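You operate a simulated robot arm through the tools that you are given. There is no shell and no other tool. Be economical: measure what you need, move in short steps, check, and stop when the job is done.

Carry out the task below with a simulated two-armed robot. There is one attempt and no reset: what you move stays moved.

TASK
Pick up the 1 m white filter from the top of the evaporator stand with one hand, pass it to the other hand and put it on the air bench top. Set down upright: white filter.

Only the result counts: the job must be done as asked and must still hold three seconds after the hand-in. Knocking over, shifting, dropping, spilling or breaking anything else fails it.

THE ROBOT
Two 7-joint arms with two-finger parallel grippers on one trunk, on a base that drives. Base frame: it is fixed to the floor where the robot stands at the start and does not move with it; the origin is under the middle of the robot, x ahead of it, y to its left, z up. Units: m, degrees, N and s.
The left shoulder is at the start at [0.07, 0.133, 1.151], the right one opposite. With the tool pointing down near the work surface each hand reaches from about 0.18 to 0.64 m from the robot's upright axis, wherever it stands, measured 20 degrees to its own side. Places, roughly: air bench top [1.3, 2.4, 0.8]. Payload 1.57 kg a hand.
The tool frame of a hand sits at the grasp point between the pads (the TCP): z along the fingers, y along the line on which they close. The tips reach 0.03 m beyond it. The gripper opens to 0.08 m. The fingers are 0.017 m wide and 0.012 m thick; the gripper's body (0.04 by 0.082 m) begins 0.08 m behind the TCP.
Orientation is that of the tool frame in the base frame, as [roll, pitch, yaw] about the fixed x, y, z axes, in that order (R = Rz(yaw) Ry(pitch) Rx(roll)). With the fingers straight down and closing along the base's y, the tool's x points along the base's -x, its y along +y and its z along -z.

THE INTERFACE
- The arms move only by the tool send_rows. It takes "left_deltas", "right_deltas" or both (then of equal length, played together; a hand with none holds still); each is a list of rows, each a list of 3 entries, a list of its own where there are three numbers: the turn, a rotation vector about the base's x, y, z in units of 6 degrees (1.0 is 6 degrees), then the shift along the base's x, y, z in units of 30 mm (1.0 is 30 mm), then the gripper command, from -1 (shut) to 1 (fully open), values between in proportion. In form: [[[ax, ay, az], [x, y, z], jaw], ...]. A call has 1 to 12 rows; each row shifts and turns the commanded pose from where the row before left it. A call with a number of a shift or a turn outside -1 to 1 is refused whole. A row lasts 0.2 s, in which the tool goes at most 0.05 m and 8.6 degrees; a call with a longer step from one row to the next is refused whole, and so is a gripper value outside its range. A pose out of reach is approached as far as the arm can. The call stops where the force on the tool passes 40 N (or 10 N more than at its start, if that is more) or the arm is blocked; 0.2 s more then pass. The fingers move at their own pace (about 0.153 m/s each) and stop on an object; they squeeze with about 24 N. The grip force told is the motor's: it shows also when the fingers shut on nothing. Time passes only in rows, and 0.2 s behind the last, so rows that do not move let the fingers close. It gives the time, the measured TCP pose, the force on the tool (base axes), the opening and the grip force at its end, in the units of the frame above (readings bear some noise), with the torque about the TCP (base axes, N m) and any sound that the robot's microphone picked up, and new pictures: "views" is both (left out), scene, wrist or none (wrist: the cameras of the hands that moved).
- Cameras (640 x 400 px; columns grow to the right, rows downward): "scene" is now at [0.1241, -0.0582, 1.3777]; the picture's right is [-0.68, -0.73, 0.00], its down [-0.42, 0.39, -0.82] and it looks along [0.60, -0.56, -0.57] (base axes); focal length 286 px, centre (320, 200). "left" rides on the left gripper at [0.072, 0.007, -0.122] in its tool frame; the picture's right is [-0.09, 1.00, 0.00], its down [-0.84, -0.08, -0.54] and it looks along [-0.54, -0.05, 0.84] (tool axes); focal length 238 px, centre (320, 200). "right" rides on the right gripper at [0.072, -0.007, -0.122] in its tool frame; the picture's right is [0.09, 1.00, 0.00], its down [-0.84, 0.08, -0.54] and it looks along [-0.54, 0.05, 0.84] (tool axes); focal length 238 px, centre (320, 200). There is no depth. A picture from a camera that has moved, and an enlarged one, comes with that camera's place and axes in the base frame and with its lens. The place of the scene camera against the robot may be out by one fixed shift of up to 0.012 m in any direction.
- slide_trunk(by): slides the trunk up (or, below 0, down) by that many m; the arms and the scene camera ride with it, the base frame stays. It gives what a move gives, with no picture.
- drive_base(legs): drives the robot by 1 to 6 legs, each [ahead, left, turn to the left] in m, m and degrees, along the robot's own axes; the way and the turn of a leg run together, so that a leg with both is an arc; at most 1.5 m and 180 degrees a leg. The arms and the cameras ride along, it lands a little off, and it stops where it bumps. It gives what a move gives, and a new picture of the scene camera.
- aim_head(pan, tilt): turns the head with the scene camera to pan (to the left, within 86 degrees either way) and tilt (down, from -29 to 69), counted from straight ahead of the robot. It gives what a move gives, and a new picture of the scene camera.
- inspect(camera, box): a new picture of the part [left, top, right, bottom] of that camera's present view, enlarged. The clock stands still meanwhile.
- hand_in(): hands the job in; it is judged then, once.

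Go step by step. Nothing tells you exact positions but the pictures and the camera data: compare them with the known pose of the tool, close in by small moves and look again before you grip or let go. The budget is 120 turns and 260 pictures, counting those below and the enlarged ones. Unless the task says otherwise, let go and move clear before handing in, and close with one line.

The tools are called after ">>>" as a command line: name --argument value ..., lists and objects as JSON in quotes. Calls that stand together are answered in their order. send_rows: Moves the arms, as the interface text tells. Its arguments: {"type":"object","properties":{"left_deltas":{"type":"array","items":{"type":"array"}},"right_deltas":{"type":"array","items":{"type":"array"}},"views":{"type":"string","enum":["both","scene","wrist","none"]}},"required":[]} The other tools are called the same way: slide_trunk (by) slides the trunk up or down; drive_base (legs) drives the base; aim_head (pan, tilt) turns the head that bears the scene camera; inspect (camera, box) takes an enlarged picture of a part of a camera's view; hand_in () hands the job in.

At the start:

```text
time: 0.0
left_tcp_pos: [0.3864, -0.0628, 1.1072]
left_orientation: [-180.0, -0.1, -180.0]
left_force: [0.3, 0.8, 0.0]
left_ft_torque: [0.02, 0.0, 0.01]
left_grip_width: 0.08
left_grasp_force: 0.0
right_tcp_pos: [0.3752, -0.3884, 1.1749]
right_orientation: [179.9, 0.0, 180.0]
right_force: [-0.4, 0.4, 0.6]
right_ft_torque: [-0.02, -0.02, 0.03]
right_grip_width: 0.0802
right_grasp_force: 0.1
trunk travel left (down, up): [-0.725, 0.215]
robot x, y, heading: [0.0023, 0.0035, 0.2]
head pan, tilt: [-42.9, 34.8]
```

scene: 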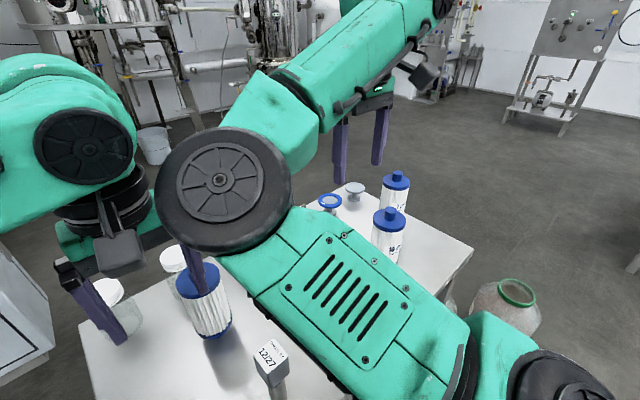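
right: 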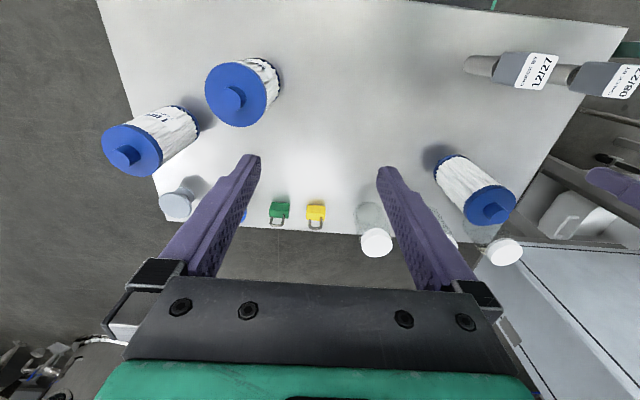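
left: 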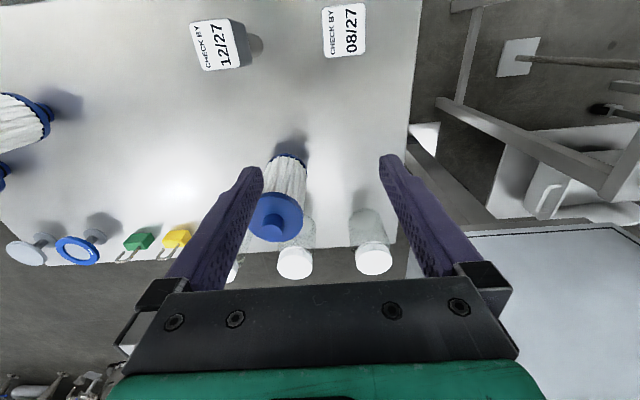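

I see a table with three white filters with blue caps, some bearing labels. I need to read the labels to find the "1 m" one.

>>> inspect --camera "right" --box '[90, 40, 300, 180]'

>>> inspect --camera "scene" --box '[300, 150, 480, 270]'

>>> inspect --camera "right" --box '[400, 130, 550, 240]'

>>> inspect --camera "scene" --box '[60, 220, 300, 380]'

```text
2.86 times, centred on (195, 110) of right
camera zoom: at [0.3024, -0.3948, 1.297], right [-0.09, 1.0, 0.0], down [0.84, 0.08, 0.54], along [0.54, 0.05, -0.84], focal length 681 px, centre (677, 457)
```

zoom: 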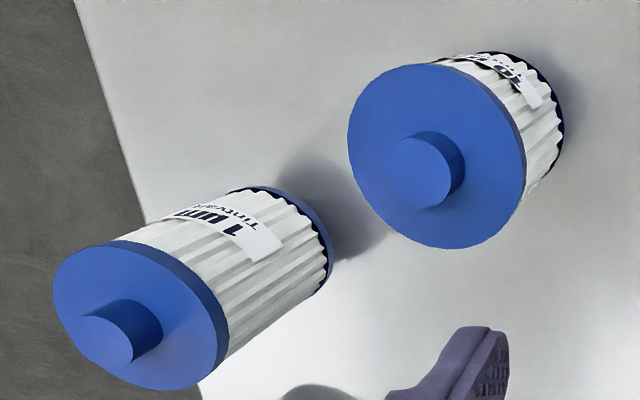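

```text
3.33 times, centred on (390, 210) of scene
camera zoom: at [0.1241, -0.0582, 1.3777], right [-0.68, -0.73, 0.0], down [-0.42, 0.39, -0.82], along [0.6, -0.56, -0.57], focal length 952 px, centre (87, 167)
```

zoom: 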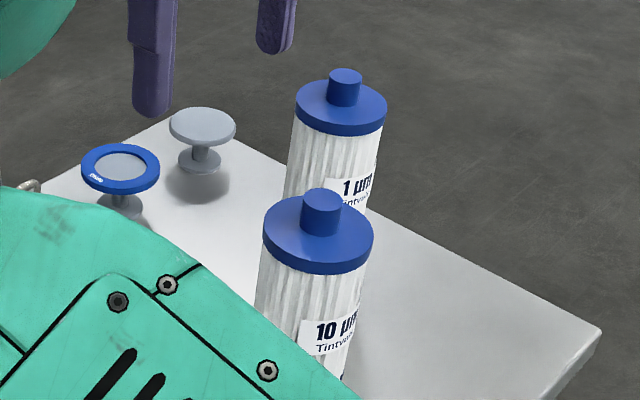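

```text
3.64 times, centred on (475, 185) of right
camera zoom: at [0.3024, -0.3948, 1.297], right [-0.09, 1.0, 0.0], down [0.84, 0.08, 0.54], along [0.54, 0.05, -0.84], focal length 867 px, centre (-244, 254)
```

zoom: 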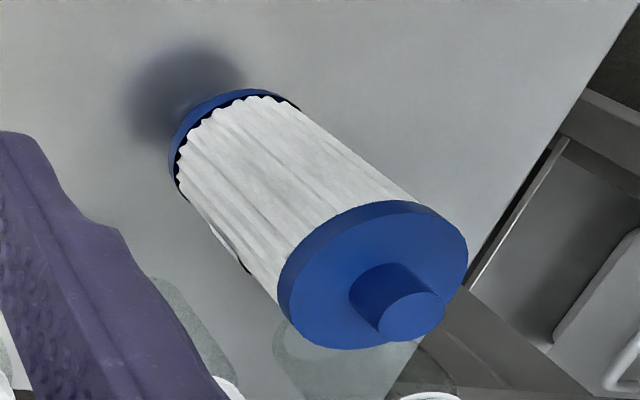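

```text
2.50 times, centred on (180, 300) of scene
camera zoom: at [0.1241, -0.0582, 1.3777], right [-0.68, -0.73, 0.0], down [-0.42, 0.39, -0.82], along [0.6, -0.56, -0.57], focal length 714 px, centre (670, -50)
```

zoom: 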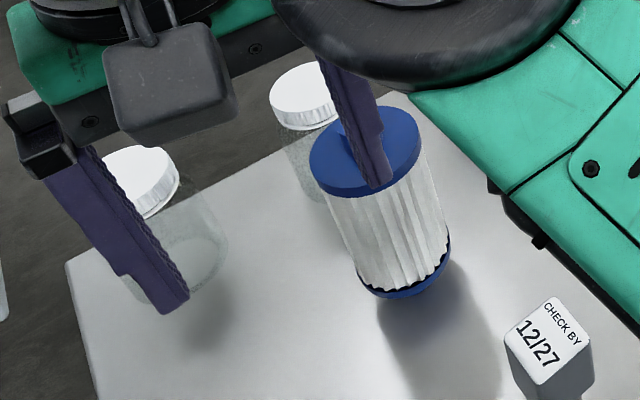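

The target is the "1 µm" filter, with its knob top near [0.445, -0.63, 1.025], out of reach from here. I check the floor on my right before moving sideways.

>>> aim_head --pan -80 --tilt 40

>>> slide_trunk --by 0.15

>>> aim_head --pan 60 --tilt 25

```text
time: 1.0
left_tcp_pos: [0.3851, -0.0622, 1.108]
left_orientation: [-179.9, 0.0, -179.9]
left_force: [0.6, 0.5, -0.2]
left_ft_torque: [0.03, 0.01, -0.02]
left_grip_width: 0.0797
left_grasp_force: 0.0
right_tcp_pos: [0.3749, -0.3879, 1.1752]
right_orientation: [179.9, 0.0, -179.9]
right_force: [-1.1, 0.1, 0.6]
right_ft_torque: [-0.02, 0.01, 0.01]
right_grip_width: 0.0801
right_grasp_force: 0.0
trunk travel left (down, up): [-0.725, 0.215]
robot x, y, heading: [0.0011, -0.0037, 0.2]
head pan, tilt: [-80.0, 40.0]
camera scene: at [0.0743, -0.0819, 1.3698], right [-0.98, -0.17, 0.0], down [-0.11, 0.63, -0.77], along [0.13, -0.75, -0.64], focal length 286 px, centre (320, 200)
```

scene: 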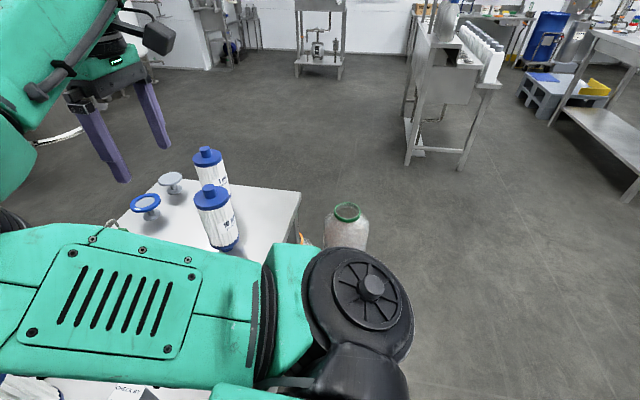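

```text
time: 2.8
left_tcp_pos: [0.3855, -0.0626, 1.2578]
left_orientation: [180.0, 0.0, -179.9]
left_force: [0.7, 0.4, 0.3]
left_ft_torque: [0.01, 0.01, 0.01]
left_grip_width: 0.0801
left_grasp_force: 0.1
right_tcp_pos: [0.375, -0.3885, 1.3247]
right_orientation: [-180.0, -0.1, 180.0]
right_force: [0.1, 0.0, -0.5]
right_ft_torque: [-0.01, -0.01, -0.01]
right_grip_width: 0.08
right_grasp_force: 0.0
trunk travel left (down, up): [-0.875, 0.065]
robot x, y, heading: [0.0, 0.0027, 0.0]
head pan, tilt: [-80.0, 40.0]
```

```text
time: 5.0
left_tcp_pos: [0.3849, -0.0629, 1.2577]
left_orientation: [180.0, 0.0, -180.0]
left_force: [-0.3, -0.2, -0.2]
left_ft_torque: [0.02, 0.02, 0.02]
left_grip_width: 0.08
left_grasp_force: 0.0
right_tcp_pos: [0.375, -0.3878, 1.3257]
right_orientation: [180.0, 0.0, 180.0]
right_force: [-0.1, -0.2, -0.5]
right_ft_torque: [0.02, -0.01, -0.01]
right_grip_width: 0.08
right_grasp_force: 0.2
trunk travel left (down, up): [-0.875, 0.065]
robot x, y, heading: [0.0029, 0.0014, 0.2]
head pan, tilt: [60.0, 25.0]
camera scene: at [0.1056, 0.0816, 1.5431], right [0.87, -0.5, 0.0], down [-0.21, -0.37, -0.91], along [0.45, 0.78, -0.42], focal length 286 px, centre (320, 200)
```

scene: 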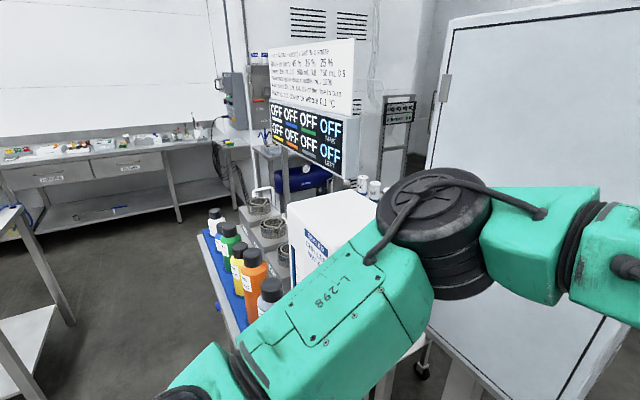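

The way on my right looks free apart from a carafe on the floor farther out, so I drive right by 0.36 m with the arms raised.

>>> drive_base --legs '[[0, -0.36, 0]]'

>>> aim_head --pan -35 --tilt 50

```text
time: 7.3
left_tcp_pos: [0.3846, -0.4188, 1.2567]
left_orientation: [-179.8, 0.1, 179.9]
left_force: [0.8, -0.6, -0.2]
left_ft_torque: [-0.02, 0.01, -0.02]
left_grip_width: 0.0799
left_grasp_force: 0.1
right_tcp_pos: [0.3739, -0.7444, 1.3264]
right_orientation: [-179.8, 0.0, 179.9]
right_force: [-0.2, 0.5, -0.2]
right_ft_torque: [0.01, 0.03, 0.04]
right_grip_width: 0.0798
right_grasp_force: 0.0
trunk travel left (down, up): [-0.875, 0.065]
robot x, y, heading: [-0.002, -0.3552, -0.1]
head pan, tilt: [60.0, 25.0]
camera scene: at [0.1052, -0.2728, 1.543], right [0.86, -0.5, 0.0], down [-0.21, -0.37, -0.91], along [0.46, 0.78, -0.42], focal length 286 px, centre (320, 200)
```

scene: 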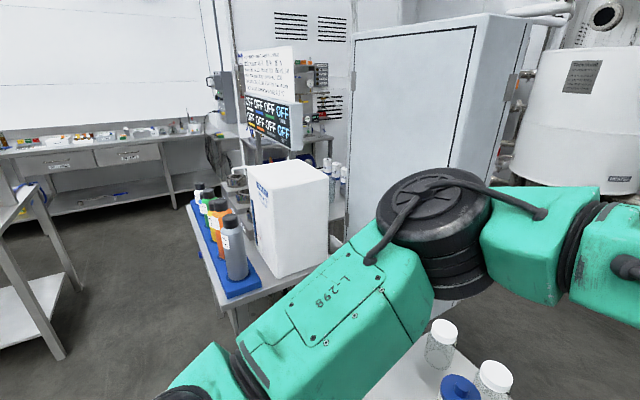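

```text
time: 9.0
left_tcp_pos: [0.3841, -0.4223, 1.2572]
left_orientation: [-180.0, 0.1, 180.0]
left_force: [-0.4, 0.1, 0.3]
left_ft_torque: [-0.01, -0.01, 0.0]
left_grip_width: 0.0801
left_grasp_force: 0.0
right_tcp_pos: [0.3728, -0.747, 1.3257]
right_orientation: [179.9, 0.0, 179.7]
right_force: [-0.3, -0.3, 0.7]
right_ft_torque: [-0.02, 0.01, -0.01]
right_grip_width: 0.0797
right_grasp_force: 0.1
trunk travel left (down, up): [-0.875, 0.065]
robot x, y, heading: [0.0005, -0.3565, -0.2]
head pan, tilt: [-35.0, 50.0]
camera scene: at [0.1219, -0.4, 1.5057], right [-0.58, -0.82, 0.0], down [-0.63, 0.44, -0.64], along [0.53, -0.37, -0.77], focal length 286 px, centre (320, 200)
```

scene: 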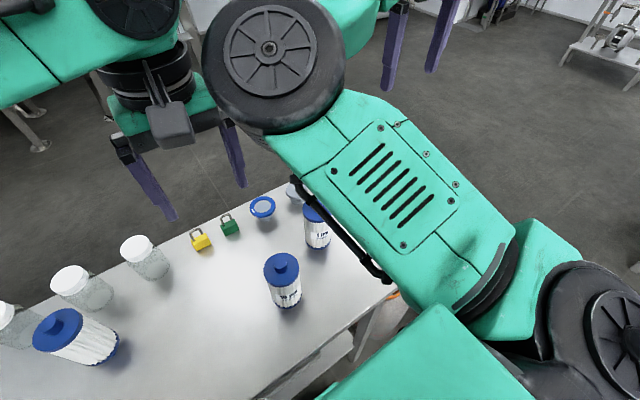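

I move the right hand above the filter and the left hand aside, then look with the wrist camera.

>>> send_rows --right_deltas '[[[0, 0, 0], [0.3, 0.8, 0], 1], [[0, 0, 0], [0.3, 0.8, 0], 1], [[0, 0, 0], [0.3, 0.8, 0], 1], [[0, 0, 0], [0.3, 0.8, 0], 1], [[0, 0, 0], [0.3, 0.7, 0], 1], [[0, 0, 0], [0, 0, -1], 1], [[0, 0, 0], [0, 0, -1], 1]]' --left_deltas '[[[0, 0, 0], [0, 1, 0], 1], [[0, 0, 0], [0, 1, 0], 1], [[0, 0, 0], [0, 1, 0], 1], [[0, 0, 0], [0, 1, 0], 1], [[0, 0, 0], [0, 1, 0], 1], [[0, 0, 0], [0, 1, 0], 1], [[0, 0, 0], [0, 0, 0], 1]]'

```text
time: 10.6
left_tcp_pos: [0.385, -0.2429, 1.2573]
left_orientation: [179.9, 0.0, 179.9]
left_force: [0.1, -0.7, 0.4]
left_ft_torque: [-0.01, 0.02, 0.01]
left_grip_width: 0.0798
left_grasp_force: 0.0
right_tcp_pos: [0.3879, -0.7369, 1.2628]
right_orientation: [-180.0, 0.1, 180.0]
right_force: [0.1, -0.8, -0.5]
right_ft_torque: [-0.03, 0.01, -0.04]
right_grip_width: 0.0802
right_grasp_force: 0.0
right hand out of reach, approached as far as the arm can: row 1, 2, 3, 4, 5, 6
trunk travel left (down, up): [-0.875, 0.065]
robot x, y, heading: [-0.0014, -0.3584, -0.2]
head pan, tilt: [-35.0, 50.0]
camera scene: at [0.1235, -0.4014, 1.5055], right [-0.58, -0.82, 0.0], down [-0.63, 0.44, -0.64], along [0.52, -0.37, -0.77], focal length 286 px, centre (320, 200)
camera right: at [0.3159, -0.7439, 1.385], right [-0.09, 1.0, 0.0], down [0.84, 0.08, 0.54], along [0.54, 0.05, -0.84], focal length 238 px, centre (320, 200)
camera left: at [0.3138, -0.2355, 1.3796], right [0.09, 1.0, 0.0], down [0.84, -0.08, 0.54], along [0.54, -0.05, -0.84], focal length 238 px, centre (320, 200)
```

scene: 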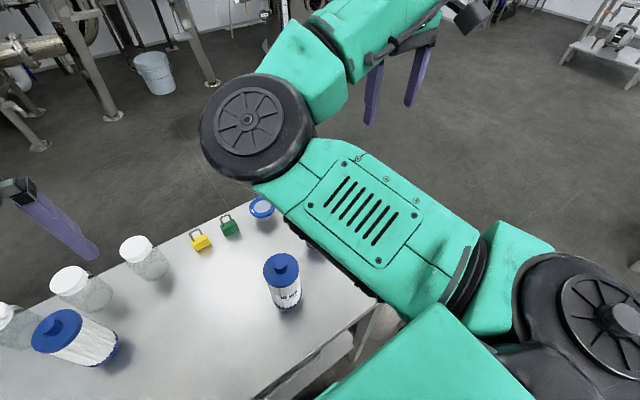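
right: 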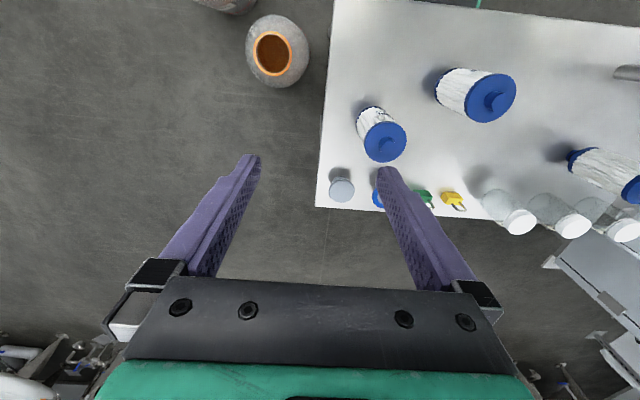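
left: 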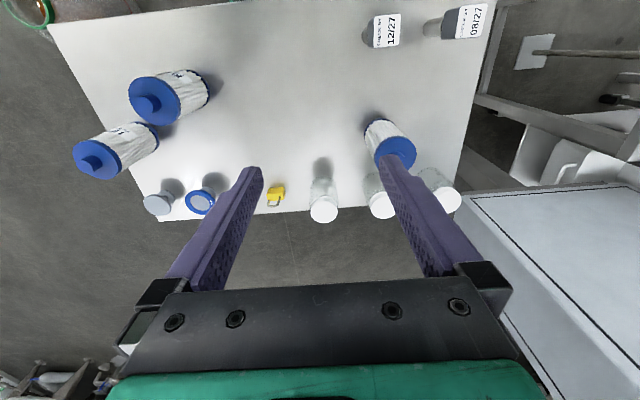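

The hand is too high for its reach there. The knob top triangulates to about [0.437, -0.62, 1.013]; I lower the trunk again and retry.

>>> slide_trunk --by -0.12

>>> send_rows --right_deltas '[[[0, 0, 0], [0, 0, 0], 1], [[0, 0, 0], [0, 0, 0], 1], [[0, 0, 0], [0, 0, 0], 1]]' --views "wrist"

```text
time: 12.1
left_tcp_pos: [0.3845, -0.2425, 1.1375]
left_orientation: [-180.0, 0.0, 179.9]
left_force: [-0.1, 0.0, -0.1]
left_ft_torque: [-0.02, 0.0, -0.03]
left_grip_width: 0.08
left_grasp_force: 0.0
right_tcp_pos: [0.3868, -0.7356, 1.1433]
right_orientation: [-180.0, 0.0, 179.8]
right_force: [0.3, 0.3, -0.5]
right_ft_torque: [-0.01, 0.01, -0.02]
right_grip_width: 0.0798
right_grasp_force: 0.0
trunk travel left (down, up): [-0.755, 0.185]
robot x, y, heading: [0.0023, -0.357, -0.2]
head pan, tilt: [-35.0, 50.0]
```

```text
time: 12.9
left_tcp_pos: [0.3837, -0.2416, 1.1378]
left_orientation: [-179.9, 0.1, 179.9]
left_force: [-0.1, -0.5, 0.5]
left_ft_torque: [0.01, 0.01, -0.02]
left_grip_width: 0.08
left_grasp_force: 0.0
right_tcp_pos: [0.3874, -0.737, 1.1438]
right_orientation: [-180.0, 0.1, 179.8]
right_force: [0.1, 0.6, 0.1]
right_ft_torque: [0.01, -0.01, -0.02]
right_grip_width: 0.0799
right_grasp_force: 0.1
trunk travel left (down, up): [-0.755, 0.185]
robot x, y, heading: [-0.002, -0.3582, 0.0]
head pan, tilt: [-35.0, 50.0]
camera right: at [0.3144, -0.7425, 1.2658], right [-0.09, 1.0, 0.0], down [0.84, 0.08, 0.54], along [0.54, 0.05, -0.84], focal length 238 px, centre (320, 200)
```

right: 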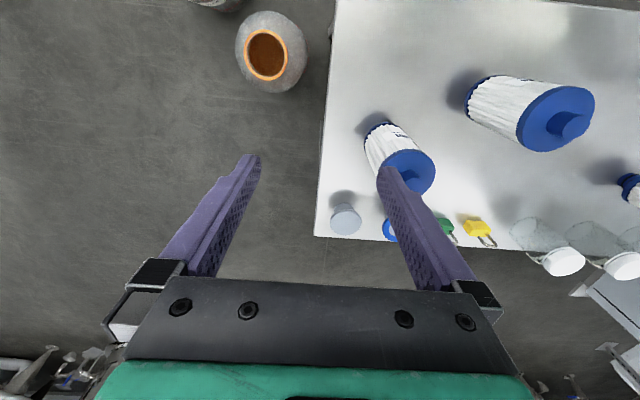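

Now I shift the right hand toward the filter in x and y at this height.

>>> send_rows --right_deltas '[[[0, 0, 0], [0.3, 0.7, 0], 1], [[0, 0, 0], [0.3, 0.7, 0], 1], [[0, 0, 0], [0.3, 0.7, 0], 1], [[0, 0, 0], [0.3, 0.7, 0], 1], [[0, 0, 0], [0.3, 0.7, 0], 1], [[0, 0, 0], [0, 0, 0], 1]]' --views "both"

```text
time: 14.3
left_tcp_pos: [0.3835, -0.2416, 1.1377]
left_orientation: [-180.0, 0.1, 179.9]
left_force: [0.0, 0.6, -0.4]
left_ft_torque: [0.02, -0.01, -0.03]
left_grip_width: 0.0801
left_grasp_force: 0.0
right_tcp_pos: [0.3854, -0.7358, 1.145]
right_orientation: [180.0, 0.1, 179.7]
right_force: [1.2, 0.2, -0.1]
right_ft_torque: [-0.01, 0.02, -0.04]
right_grip_width: 0.0801
right_grasp_force: 0.0
right hand out of reach, approached as far as the arm can: row 1, 2, 3, 4, 5
trunk travel left (down, up): [-0.755, 0.185]
robot x, y, heading: [-0.0025, -0.3597, -0.0]
head pan, tilt: [-35.0, 50.0]
camera scene: at [0.1218, -0.4, 1.3856], right [-0.58, -0.82, 0.0], down [-0.63, 0.44, -0.64], along [0.53, -0.37, -0.77], focal length 286 px, centre (320, 200)
camera right: at [0.3144, -0.7425, 1.2658], right [-0.09, 1.0, 0.0], down [0.84, 0.08, 0.54], along [0.54, 0.05, -0.84], focal length 238 px, centre (320, 200)
```

scene: 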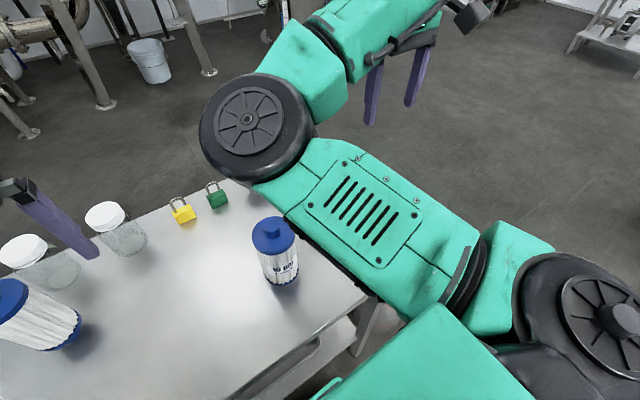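
right: 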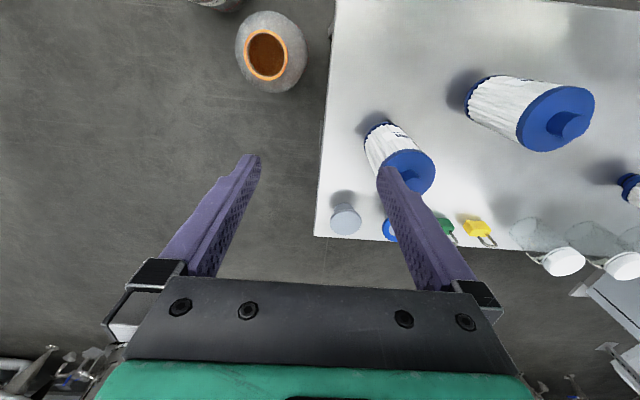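

The arm seems to be at a limit at this relative height; I raise the trunk and lower the hand relative to it.

>>> slide_trunk --by 0.18

>>> send_rows --right_deltas '[[[0, 0, 0], [0, 0, -1], 1], [[0, 0, 0], [0, 0, -1], 1], [[0, 0, 0], [0, 0, -1], 1], [[0, 0, 0], [0, 0, -1], 1], [[0, 0, 0], [0, 0, -1], 1], [[0, 0, 0], [0, 0, 0], 1]]' --views "wrist"

```text
time: 16.3
left_tcp_pos: [0.3832, -0.2431, 1.317]
left_orientation: [-180.0, 0.0, 179.8]
left_force: [0.2, -0.5, -0.8]
left_ft_torque: [-0.02, -0.04, 0.0]
left_grip_width: 0.0801
left_grasp_force: 0.1
right_tcp_pos: [0.3868, -0.7357, 1.3244]
right_orientation: [-180.0, 0.1, 179.8]
right_force: [1.2, 0.4, 0.0]
right_ft_torque: [0.0, 0.02, -0.02]
right_grip_width: 0.0802
right_grasp_force: 0.1
trunk travel left (down, up): [-0.935, 0.005]
robot x, y, heading: [0.0002, -0.3548, -0.3]
head pan, tilt: [-35.0, 50.0]
```

```text
time: 17.7
left_tcp_pos: [0.3842, -0.2411, 1.3171]
left_orientation: [-179.9, 0.0, 179.9]
left_force: [-0.5, -0.1, 0.6]
left_ft_torque: [-0.01, -0.01, 0.03]
left_grip_width: 0.0799
left_grasp_force: 0.1
right_tcp_pos: [0.3882, -0.738, 1.1717]
right_orientation: [-179.9, 0.0, 179.8]
right_force: [-0.2, 0.7, 0.1]
right_ft_torque: [-0.04, 0.01, 0.02]
right_grip_width: 0.08
right_grasp_force: 0.1
right hand out of reach, approached as far as the arm can: row 3
trunk travel left (down, up): [-0.935, 0.005]
robot x, y, heading: [-0.0025, -0.356, -0.1]
head pan, tilt: [-35.0, 50.0]
camera right: at [0.315, -0.7452, 1.2952], right [-0.09, 1.0, 0.0], down [0.84, 0.08, 0.54], along [0.54, 0.05, -0.84], focal length 238 px, centre (320, 200)
```

right: 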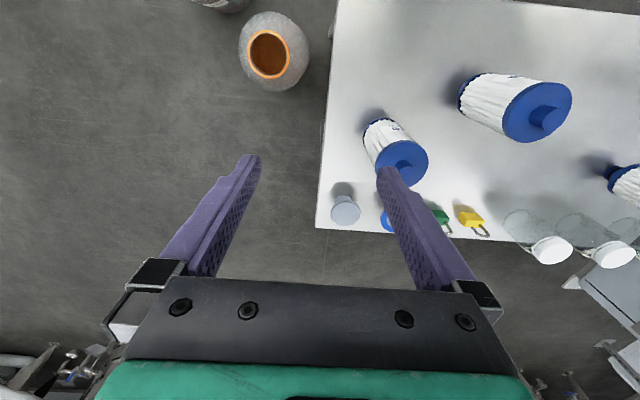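

Now 0.19 m below the shoulder; I try the sideways move again.

>>> send_rows --right_deltas '[[[0, 0, 0], [0, 0.8, 0], 1], [[0, 0, 0], [0, 0.8, 0], 1], [[0, 0, 0], [0.4, 0.8, 0], 1], [[0, 0, 0], [0.4, 0.8, 0], 1], [[0, 0, 0], [0.4, 0.6, 0], 1], [[0, 0, 0], [0, 0, 0], 1]]' --views "wrist"

```text
time: 19.1
left_tcp_pos: [0.3834, -0.242, 1.3179]
left_orientation: [179.9, 0.1, 179.8]
left_force: [0.2, 0.1, 0.3]
left_ft_torque: [-0.01, 0.01, 0.04]
left_grip_width: 0.08
left_grasp_force: 0.1
right_tcp_pos: [0.4589, -0.6918, 1.1613]
right_orientation: [180.0, 0.0, 179.8]
right_force: [0.2, -0.3, -1.4]
right_ft_torque: [-0.01, 0.0, 0.0]
right_grip_width: 0.0797
right_grasp_force: 0.0
right hand out of reach, approached as far as the arm can: row 1, 2, 3, 4, 5
trunk travel left (down, up): [-0.935, 0.005]
robot x, y, heading: [-0.0014, -0.3555, -0.4]
head pan, tilt: [-35.0, 50.0]
camera right: at [0.3867, -0.6983, 1.2828], right [-0.09, 1.0, 0.0], down [0.84, 0.08, 0.54], along [0.54, 0.05, -0.84], focal length 238 px, centre (320, 200)
```

right: 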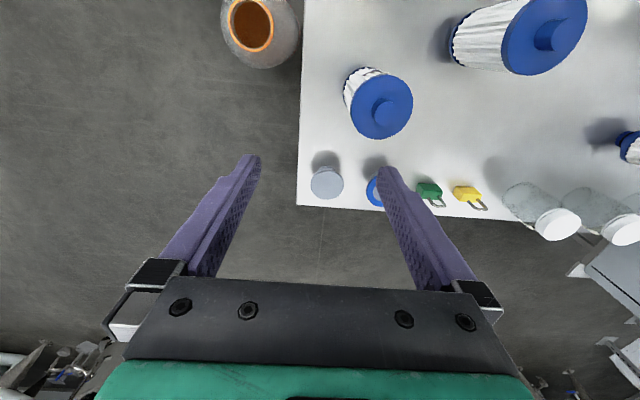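

The knob is confirmed near [0.438, -0.620, 1.015]. I use the base for the remaining shift instead of the limited arm.

>>> drive_base --legs '[[-0.021, 0.072, 0]]'

>>> send_rows --right_deltas '[[[0, 0, 0], [0, 0, -1], 1], [[0, 0, 0], [0, 0, 0], 1]]' --views "wrist"

```text
time: 20.1
left_tcp_pos: [0.3676, -0.1805, 1.318]
left_orientation: [179.6, 0.0, 179.9]
left_force: [0.6, -0.7, -1.0]
left_ft_torque: [0.1, 0.02, -0.02]
left_grip_width: 0.08
left_grasp_force: 0.1
right_tcp_pos: [0.4404, -0.63, 1.1573]
right_orientation: [179.5, -0.2, 179.9]
right_force: [0.0, -0.8, -1.1]
right_ft_torque: [0.06, 0.02, 0.03]
right_grip_width: 0.0802
right_grasp_force: 0.0
trunk travel left (down, up): [-0.935, 0.005]
robot x, y, heading: [-0.0209, -0.2868, -0.2]
head pan, tilt: [-35.0, 50.0]
camera scene: at [0.1048, -0.3408, 1.5649], right [-0.58, -0.82, -0.01], down [-0.63, 0.45, -0.64], along [0.52, -0.36, -0.77], focal length 286 px, centre (320, 200)
```

scene: 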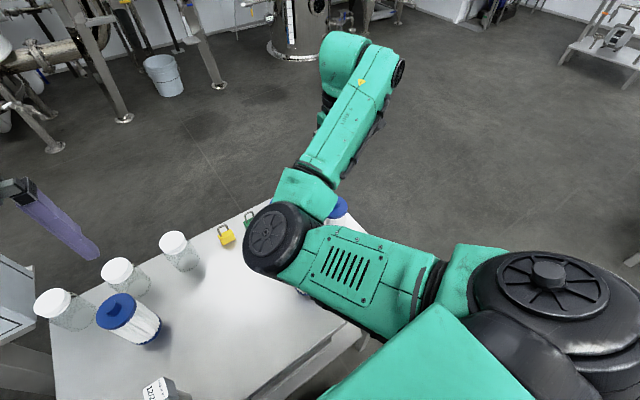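

```text
time: 20.8
left_tcp_pos: [0.3643, -0.1761, 1.3174]
left_orientation: [179.7, -0.2, 179.8]
left_force: [-0.6, -0.5, -0.5]
left_ft_torque: [0.04, 0.05, -0.05]
left_grip_width: 0.0802
left_grasp_force: 0.0
right_tcp_pos: [0.4377, -0.6266, 1.1281]
right_orientation: [179.9, -0.1, 179.8]
right_force: [0.0, -0.4, 0.1]
right_ft_torque: [0.04, 0.03, -0.01]
right_grip_width: 0.0798
right_grasp_force: 0.0
trunk travel left (down, up): [-0.935, 0.005]
robot x, y, heading: [-0.0187, -0.2852, -0.3]
head pan, tilt: [-35.0, 50.0]
camera right: at [0.3663, -0.6321, 1.2502], right [-0.09, 1.0, 0.0], down [0.84, 0.07, 0.54], along [0.54, 0.05, -0.84], focal length 238 px, centre (320, 200)
```

right: 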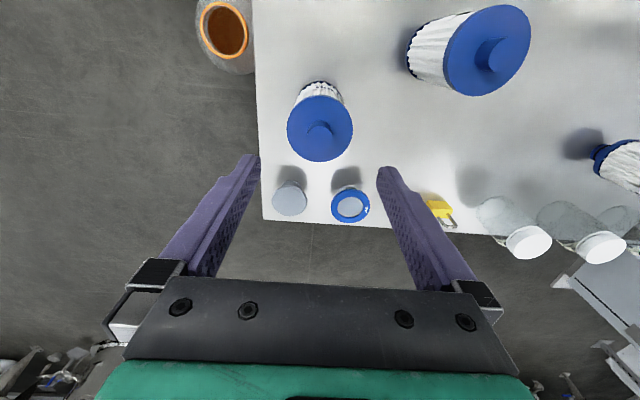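

Before descending I want to see my right elbow's height over the 10 µm filter. I yaw the left hand to the right, which the handover needs anyway, to look from the side.

>>> send_rows --left_deltas '[[[0, 0, -1], [0, 0, 0], 1], [[0, 0, -1], [0, 0, 0], 1], [[0, 0, -1], [0, 0, 0], 1], [[0, 0, -1], [0, 0, 0], 1], [[0, 0, -1], [0, 0, 0], 1], [[0, 0, -1], [0, 0, 0], 1], [[0, 0, -1], [0, 0, 0], 1], [[0, 0, -1], [0, 0, 0], 1], [[0, 0, -1], [0, 0, 0], 1], [[0, 0, -1], [0, 0, 0], 1], [[0, 0, -1], [0, 0, 0], 1], [[0, 0, -1], [0, 0, 0], 1]]' --views "wrist"

```text
time: 23.4
left_tcp_pos: [0.3644, -0.1721, 1.3175]
left_orientation: [-179.9, 0.2, 107.6]
left_force: [0.3, 0.3, -0.4]
left_ft_torque: [-0.03, 0.0, 0.0]
left_grip_width: 0.0801
left_grasp_force: 0.1
right_tcp_pos: [0.4375, -0.6216, 1.1305]
right_orientation: [-180.0, -0.1, 179.8]
right_force: [0.0, -0.4, -0.5]
right_ft_torque: [0.01, 0.0, 0.0]
right_grip_width: 0.0801
right_grasp_force: 0.1
trunk travel left (down, up): [-0.935, 0.005]
robot x, y, heading: [-0.0215, -0.2867, -0.4]
head pan, tilt: [-35.0, 50.0]
camera left: at [0.3485, -0.1005, 1.4398], right [0.98, 0.22, 0.0], down [0.18, -0.82, 0.54], along [0.12, -0.53, -0.84], focal length 238 px, centre (320, 200)
```

left: 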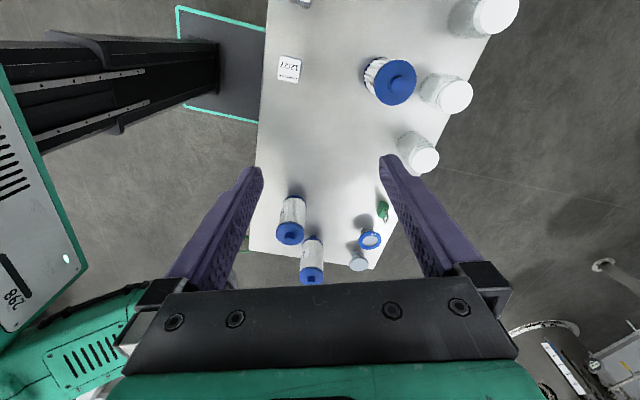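

I tilt the left hand's fingers up toward the right, so its camera looks along the table at the right arm.

>>> send_rows --left_deltas '[[[0, 0, -1], [0, 0, 0], 1], [[0, 0, -1], [0, 0, 0], 1], [[0, 0, -1], [0, 0, 0], 1], [[-1, 0, 0], [0, 0, 0], 1], [[-1, 0, 0], [0, 0, 0], 1], [[-1, 0, 0], [0, 0, 0], 1], [[-1, 0, 0], [0, 0, 0], 1], [[-1, 0, 0], [0, 0, 0], 1], [[-1, 0, 0], [0, 0, 0], 1], [[-1, 0, 0], [0, 0, 0], 1]]' --views "wrist"

```text
time: 25.6
left_tcp_pos: [0.3641, -0.1722, 1.3171]
left_orientation: [179.9, 42.1, 89.8]
left_force: [0.8, 1.7, 0.8]
left_ft_torque: [0.01, 0.01, 0.0]
left_grip_width: 0.08
left_grasp_force: 0.0
right_tcp_pos: [0.4356, -0.6211, 1.1303]
right_orientation: [180.0, 0.0, 179.8]
right_force: [0.1, 0.4, 0.0]
right_ft_torque: [-0.06, -0.02, 0.0]
right_grip_width: 0.0801
right_grasp_force: 0.1
trunk travel left (down, up): [-0.935, 0.005]
robot x, y, heading: [-0.0242, -0.2862, -0.2]
head pan, tilt: [-35.0, 50.0]
camera left: at [0.3705, -0.0351, 1.3602], right [1.0, -0.07, 0.06], down [-0.08, -0.26, 0.96], along [-0.05, -0.96, -0.26], focal length 238 px, centre (320, 200)
```

left: 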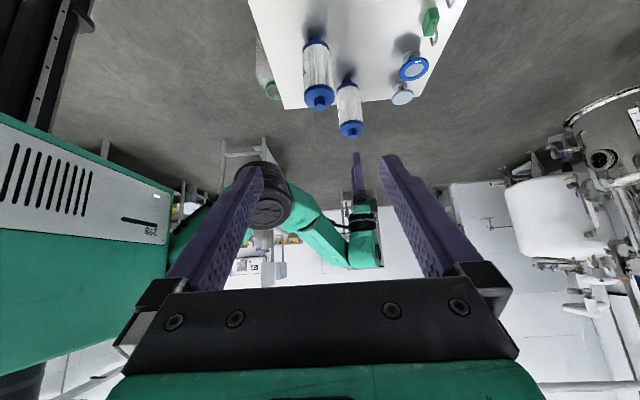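

The elbow (z about 1.26) is well clear of the filters. I lower the right hand to just above the knob and check alignment.

>>> send_rows --right_deltas '[[[0, 0, 0], [0, 0, -1], 1], [[0, 0, 0], [0, 0, -1], 1], [[0, 0, 0], [0, 0, 0], 1]]' --views "wrist"

>>> inspect --camera "left" --box '[280, 30, 440, 230]'

```text
time: 26.4
left_tcp_pos: [0.3636, -0.171, 1.3186]
left_orientation: [179.9, 41.9, 89.9]
left_force: [-0.9, -0.4, 0.3]
left_ft_torque: [0.02, 0.0, 0.01]
left_grip_width: 0.0803
left_grasp_force: 0.1
right_tcp_pos: [0.436, -0.6208, 1.0707]
right_orientation: [-179.9, 0.0, 179.7]
right_force: [-0.2, 0.6, -0.2]
right_ft_torque: [-0.03, 0.01, -0.01]
right_grip_width: 0.08
right_grasp_force: 0.1
trunk travel left (down, up): [-0.935, 0.005]
robot x, y, heading: [-0.0186, -0.2864, -0.2]
head pan, tilt: [-35.0, 50.0]
camera right: at [0.3651, -0.6276, 1.1922], right [-0.09, 1.0, 0.0], down [0.84, 0.07, 0.54], along [0.54, 0.05, -0.84], focal length 238 px, centre (320, 200)
```

right: 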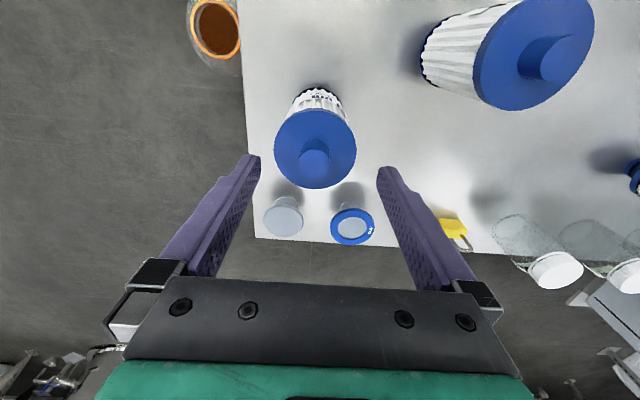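

```text
2.00 times, centred on (360, 130) of left
camera zoom: at [0.3707, -0.0355, 1.3603], right [1.0, -0.07, 0.06], down [-0.08, -0.26, 0.96], along [-0.05, -0.96, -0.26], focal length 477 px, centre (240, 340)
```

zoom: 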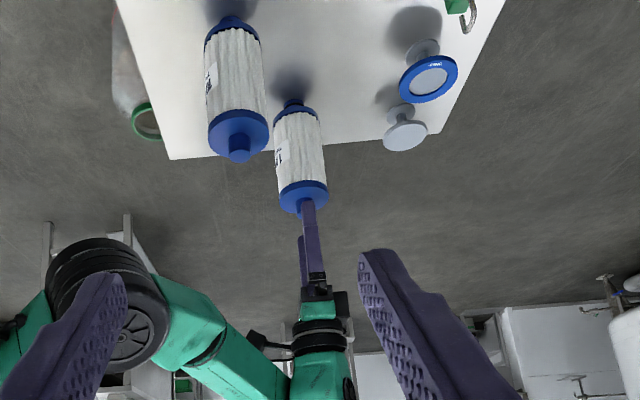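

The knob lies about 4–5 mm to the right of the jaw axis. I correct by that, lower until the tips are just above the cap, and look again.

>>> send_rows --right_deltas '[[[0, 0, 0], [-0.03, -0.15, -0.6], 1], [[0, 0, 0], [0, 0, -0.6], 1], [[0, 0, 0], [0, 0, 0], 1]]' --views "wrist"

>>> inspect --camera "left" --box '[310, 70, 430, 220]'

```text
time: 27.1
left_tcp_pos: [0.3628, -0.1712, 1.3175]
left_orientation: [179.9, 41.9, 89.7]
left_force: [0.1, 0.6, 0.4]
left_ft_torque: [-0.03, 0.0, -0.02]
left_grip_width: 0.08
left_grasp_force: 0.1
right_tcp_pos: [0.4373, -0.6259, 1.0356]
right_orientation: [-179.9, 0.0, 179.7]
right_force: [-0.1, -0.7, 0.0]
right_ft_torque: [0.02, 0.01, -0.02]
right_grip_width: 0.0798
right_grasp_force: 0.0
trunk travel left (down, up): [-0.935, 0.005]
robot x, y, heading: [-0.0228, -0.2869, -0.4]
head pan, tilt: [-35.0, 50.0]
camera right: at [0.3645, -0.6323, 1.1568], right [-0.09, 1.0, 0.0], down [0.84, 0.07, 0.54], along [0.54, 0.05, -0.84], focal length 238 px, centre (320, 200)
```

right: 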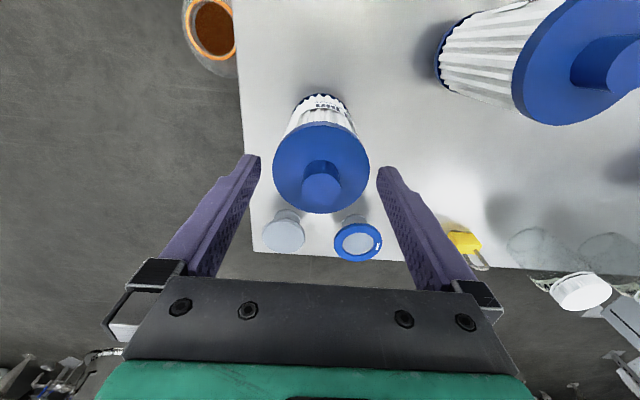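

```text
2.67 times, centred on (370, 145) of left
camera zoom: at [0.3707, -0.0356, 1.3603], right [1.0, -0.07, 0.06], down [-0.08, -0.26, 0.96], along [-0.05, -0.96, -0.26], focal length 636 px, centre (187, 347)
```

zoom: 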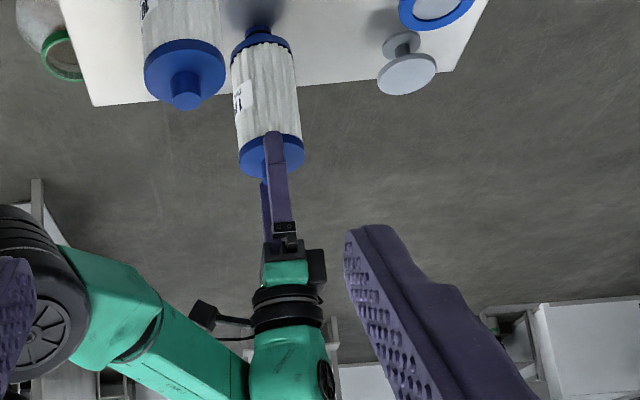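

Sideways it is centred; I enlarge the picture to check the fore-aft offset and depth.

>>> inspect --camera "right" --box '[230, 90, 410, 230]'

```text
2.86 times, centred on (320, 160) of right
camera zoom: at [0.3645, -0.6323, 1.1568], right [-0.09, 1.0, 0.0], down [0.84, 0.07, 0.54], along [0.54, 0.05, -0.84], focal length 681 px, centre (320, 314)
```

zoom: 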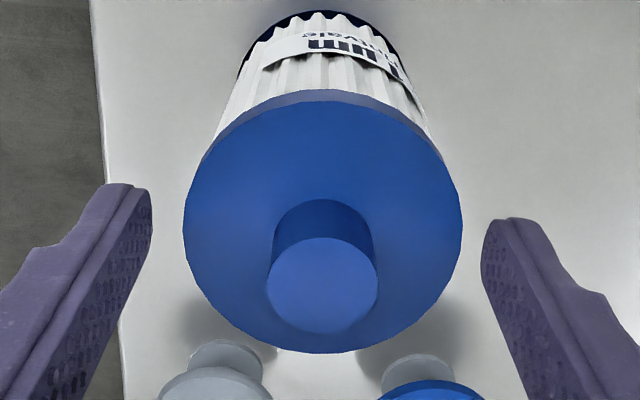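

The cap (top at about z = 1.0) is centred within 2–3 mm. I lower over it to TCP z of about 0.98.

>>> send_rows --right_deltas '[[[0, 0, 0], [0.08, 0.02, -0.45], 1], [[0, 0, 0], [0, 0, -0.45], 1], [[0, 0, 0], [0, 0, -0.45], 1], [[0, 0, 0], [0, 0, -0.45], 1], [[0, 0, 0], [0, 0, 0], 1]]' --views "wrist"

>>> inspect --camera "left" --box '[310, 70, 430, 220]'

```text
time: 28.4
left_tcp_pos: [0.365, -0.1719, 1.3175]
left_orientation: [179.9, 42.0, 89.8]
left_force: [0.3, 0.4, -0.1]
left_ft_torque: [0.02, 0.02, 0.0]
left_grip_width: 0.0799
left_grasp_force: 0.0
right_tcp_pos: [0.4397, -0.6256, 0.9805]
right_orientation: [-179.9, 0.0, 179.7]
right_force: [0.0, -0.1, 0.3]
right_ft_torque: [-0.02, 0.0, -0.02]
right_grip_width: 0.08
right_grasp_force: 0.2
trunk travel left (down, up): [-0.935, 0.005]
robot x, y, heading: [-0.0183, -0.2888, -0.1]
head pan, tilt: [-35.0, 50.0]
camera right: at [0.3675, -0.6311, 1.1028], right [-0.09, 1.0, 0.0], down [0.84, 0.07, 0.54], along [0.54, 0.05, -0.84], focal length 238 px, centre (320, 200)
```

right: 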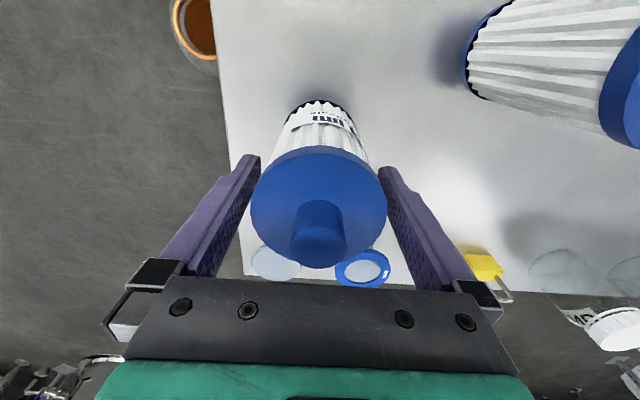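

```text
2.67 times, centred on (370, 145) of left
camera zoom: at [0.3708, -0.0357, 1.3603], right [1.0, -0.07, 0.06], down [-0.08, -0.26, 0.96], along [-0.05, -0.96, -0.26], focal length 636 px, centre (187, 347)
```

zoom: 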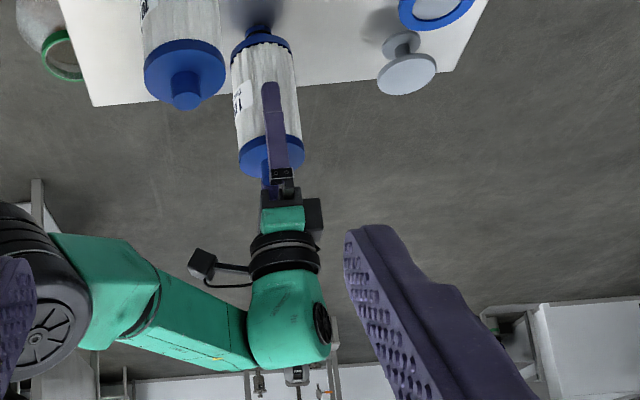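

The fingers straddle the cap with no contact. I close the right gripper.

>>> send_rows --right_deltas '[[[0, 0, 0], [0, 0, 0], 0.8], [[0, 0, 0], [0, 0, 0], 0.4], [[0, 0, 0], [0, 0, 0], -1], [[0, 0, 0], [0, 0, 0], -1], [[0, 0, 0], [0, 0, 0], -1]]' --views "none"

```text
time: 29.6
left_tcp_pos: [0.3643, -0.1693, 1.3173]
left_orientation: [179.9, 41.9, 89.8]
left_force: [1.2, -0.5, 0.3]
left_ft_torque: [0.03, -0.04, 0.02]
left_grip_width: 0.0797
left_grasp_force: 0.1
right_tcp_pos: [0.4391, -0.6241, 0.9804]
right_orientation: [-179.9, 0.0, 179.8]
right_force: [0.0, 0.7, 0.3]
right_ft_torque: [0.1, -0.12, 0.01]
right_grip_width: 0.0664
right_grasp_force: 24.0
trunk travel left (down, up): [-0.935, 0.005]
robot x, y, heading: [-0.0218, -0.2874, -0.1]
head pan, tilt: [-35.0, 50.0]
```

Gripped at 66 mm width. I lift it in steps.

>>> send_rows --right_deltas '[[[0, 0, 0], [0, 0, 0.4], -1], [[0, 0, 0], [0, 0, 0.6], -1], [[0, 0, 0], [0, 0, 0.8], -1], [[0, 0, 0], [0, 0, 1], -1], [[0, 0, 0], [0, 0, 1], -1], [[0, 0, 0], [0, 0, 1], -1], [[0, 0, 0], [0, 0, 1], -1], [[0, 0, 0], [0, 0, 0], -1]]' --views "wrist"

>>> inspect --camera "left" --box '[160, 20, 480, 270]'

```text
time: 31.4
left_tcp_pos: [0.3649, -0.1718, 1.3167]
left_orientation: [179.9, 42.0, 89.8]
left_force: [-0.9, -0.6, 0.8]
left_ft_torque: [0.02, 0.0, 0.04]
left_grip_width: 0.0801
left_grasp_force: 0.1
right_tcp_pos: [0.4396, -0.6258, 1.1544]
right_orientation: [-180.0, -0.1, 179.8]
right_force: [-0.2, 0.3, -1.7]
right_ft_torque: [-0.01, 0.02, 0.0]
right_grip_width: 0.0665
right_grasp_force: 24.1
trunk travel left (down, up): [-0.935, 0.005]
robot x, y, heading: [-0.0217, -0.2871, -0.1]
head pan, tilt: [-35.0, 50.0]
camera right: at [0.3676, -0.6325, 1.277], right [-0.09, 1.0, 0.0], down [0.84, 0.07, 0.54], along [0.54, 0.05, -0.84], focal length 238 px, centre (320, 200)
```

right: 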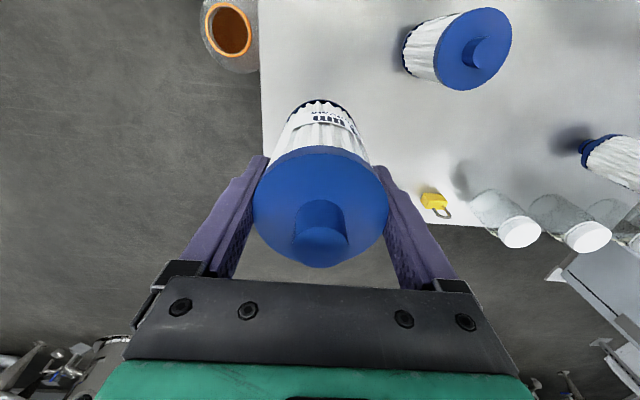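

```text
1.60 times, centred on (320, 145) of left
camera zoom: at [0.3712, -0.036, 1.3602], right [1.0, -0.07, 0.06], down [-0.08, -0.26, 0.96], along [-0.05, -0.96, -0.26], focal length 381 px, centre (320, 288)
```

zoom: 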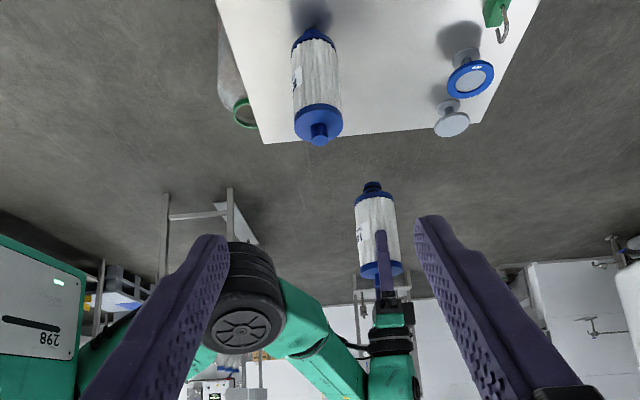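

The filter is lifted (about 0.17 kg, upright). Before the handover I want to be away from the table, so I look around for the route to the bench at [1.3, 2.4].

>>> aim_head --pan 86 --tilt 25

>>> aim_head --pan 45 --tilt 20

>>> aim_head --pan -86 --tilt 30

```text
time: 33.4
left_tcp_pos: [0.3629, -0.1728, 1.3183]
left_orientation: [179.9, 41.9, 89.8]
left_force: [-0.5, -0.2, -0.2]
left_ft_torque: [-0.02, -0.02, 0.01]
left_grip_width: 0.0799
left_grasp_force: 0.1
right_tcp_pos: [0.4396, -0.6267, 1.1539]
right_orientation: [-180.0, 0.0, 179.9]
right_force: [0.3, -0.1, -1.9]
right_ft_torque: [0.01, 0.02, 0.01]
right_grip_width: 0.0663
right_grasp_force: 23.7
trunk travel left (down, up): [-0.935, 0.005]
robot x, y, heading: [-0.0183, -0.285, 0.0]
head pan, tilt: [85.9, 25.0]
camera scene: at [0.0457, -0.1931, 1.6031], right [1.0, -0.07, 0.0], down [-0.03, -0.42, -0.91], along [0.07, 0.9, -0.42], focal length 286 px, centre (320, 200)
```

scene: 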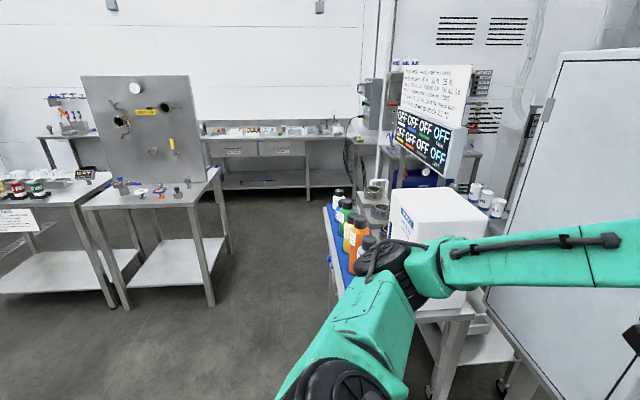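

```text
time: 34.4
left_tcp_pos: [0.3646, -0.1714, 1.3179]
left_orientation: [179.9, 42.0, 89.8]
left_force: [0.1, -0.2, -0.8]
left_ft_torque: [0.02, -0.03, 0.0]
left_grip_width: 0.0801
left_grasp_force: 0.1
right_tcp_pos: [0.4399, -0.6256, 1.1545]
right_orientation: [-179.9, 0.0, 179.8]
right_force: [-1.0, 0.4, -2.4]
right_ft_torque: [0.0, 0.0, -0.04]
right_grip_width: 0.0667
right_grasp_force: 24.3
trunk travel left (down, up): [-0.935, 0.005]
robot x, y, heading: [-0.0216, -0.2887, -0.3]
head pan, tilt: [45.0, 20.0]
camera scene: at [0.1046, -0.2193, 1.6112], right [0.7, -0.71, 0.0], down [-0.24, -0.24, -0.94], along [0.67, 0.66, -0.34], focal length 286 px, centre (320, 200)
```

scene: 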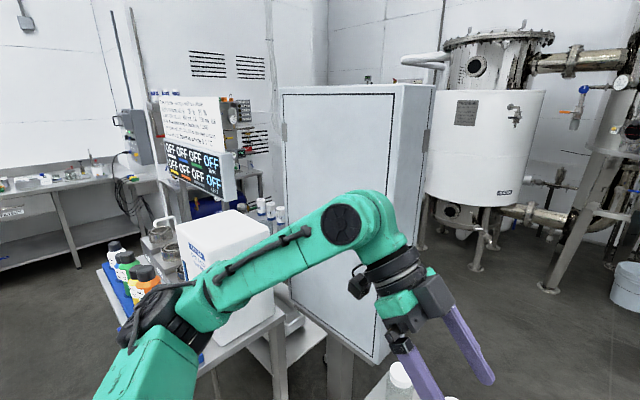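

```text
time: 36.6
left_tcp_pos: [0.3638, -0.1717, 1.3171]
left_orientation: [179.8, 41.9, 89.8]
left_force: [-0.2, -0.1, 0.4]
left_ft_torque: [-0.01, 0.0, -0.01]
left_grip_width: 0.0799
left_grasp_force: 0.0
right_tcp_pos: [0.4395, -0.6249, 1.1541]
right_orientation: [179.9, 0.1, 179.8]
right_force: [0.6, 1.1, -1.9]
right_ft_torque: [0.01, -0.02, 0.04]
right_grip_width: 0.0665
right_grasp_force: 23.7
trunk travel left (down, up): [-0.935, 0.005]
robot x, y, heading: [-0.0215, -0.2855, -0.2]
head pan, tilt: [-85.9, 30.0]
camera scene: at [0.0448, -0.3752, 1.5951], right [-1.0, -0.07, 0.0], down [-0.03, 0.5, -0.87], along [0.06, -0.86, -0.5], focal length 286 px, centre (320, 200)
```

scene: 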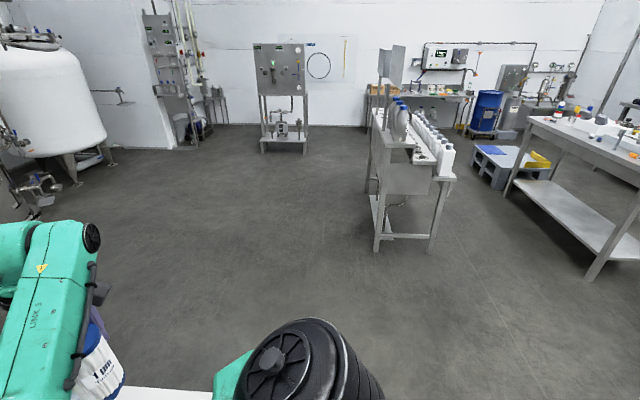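

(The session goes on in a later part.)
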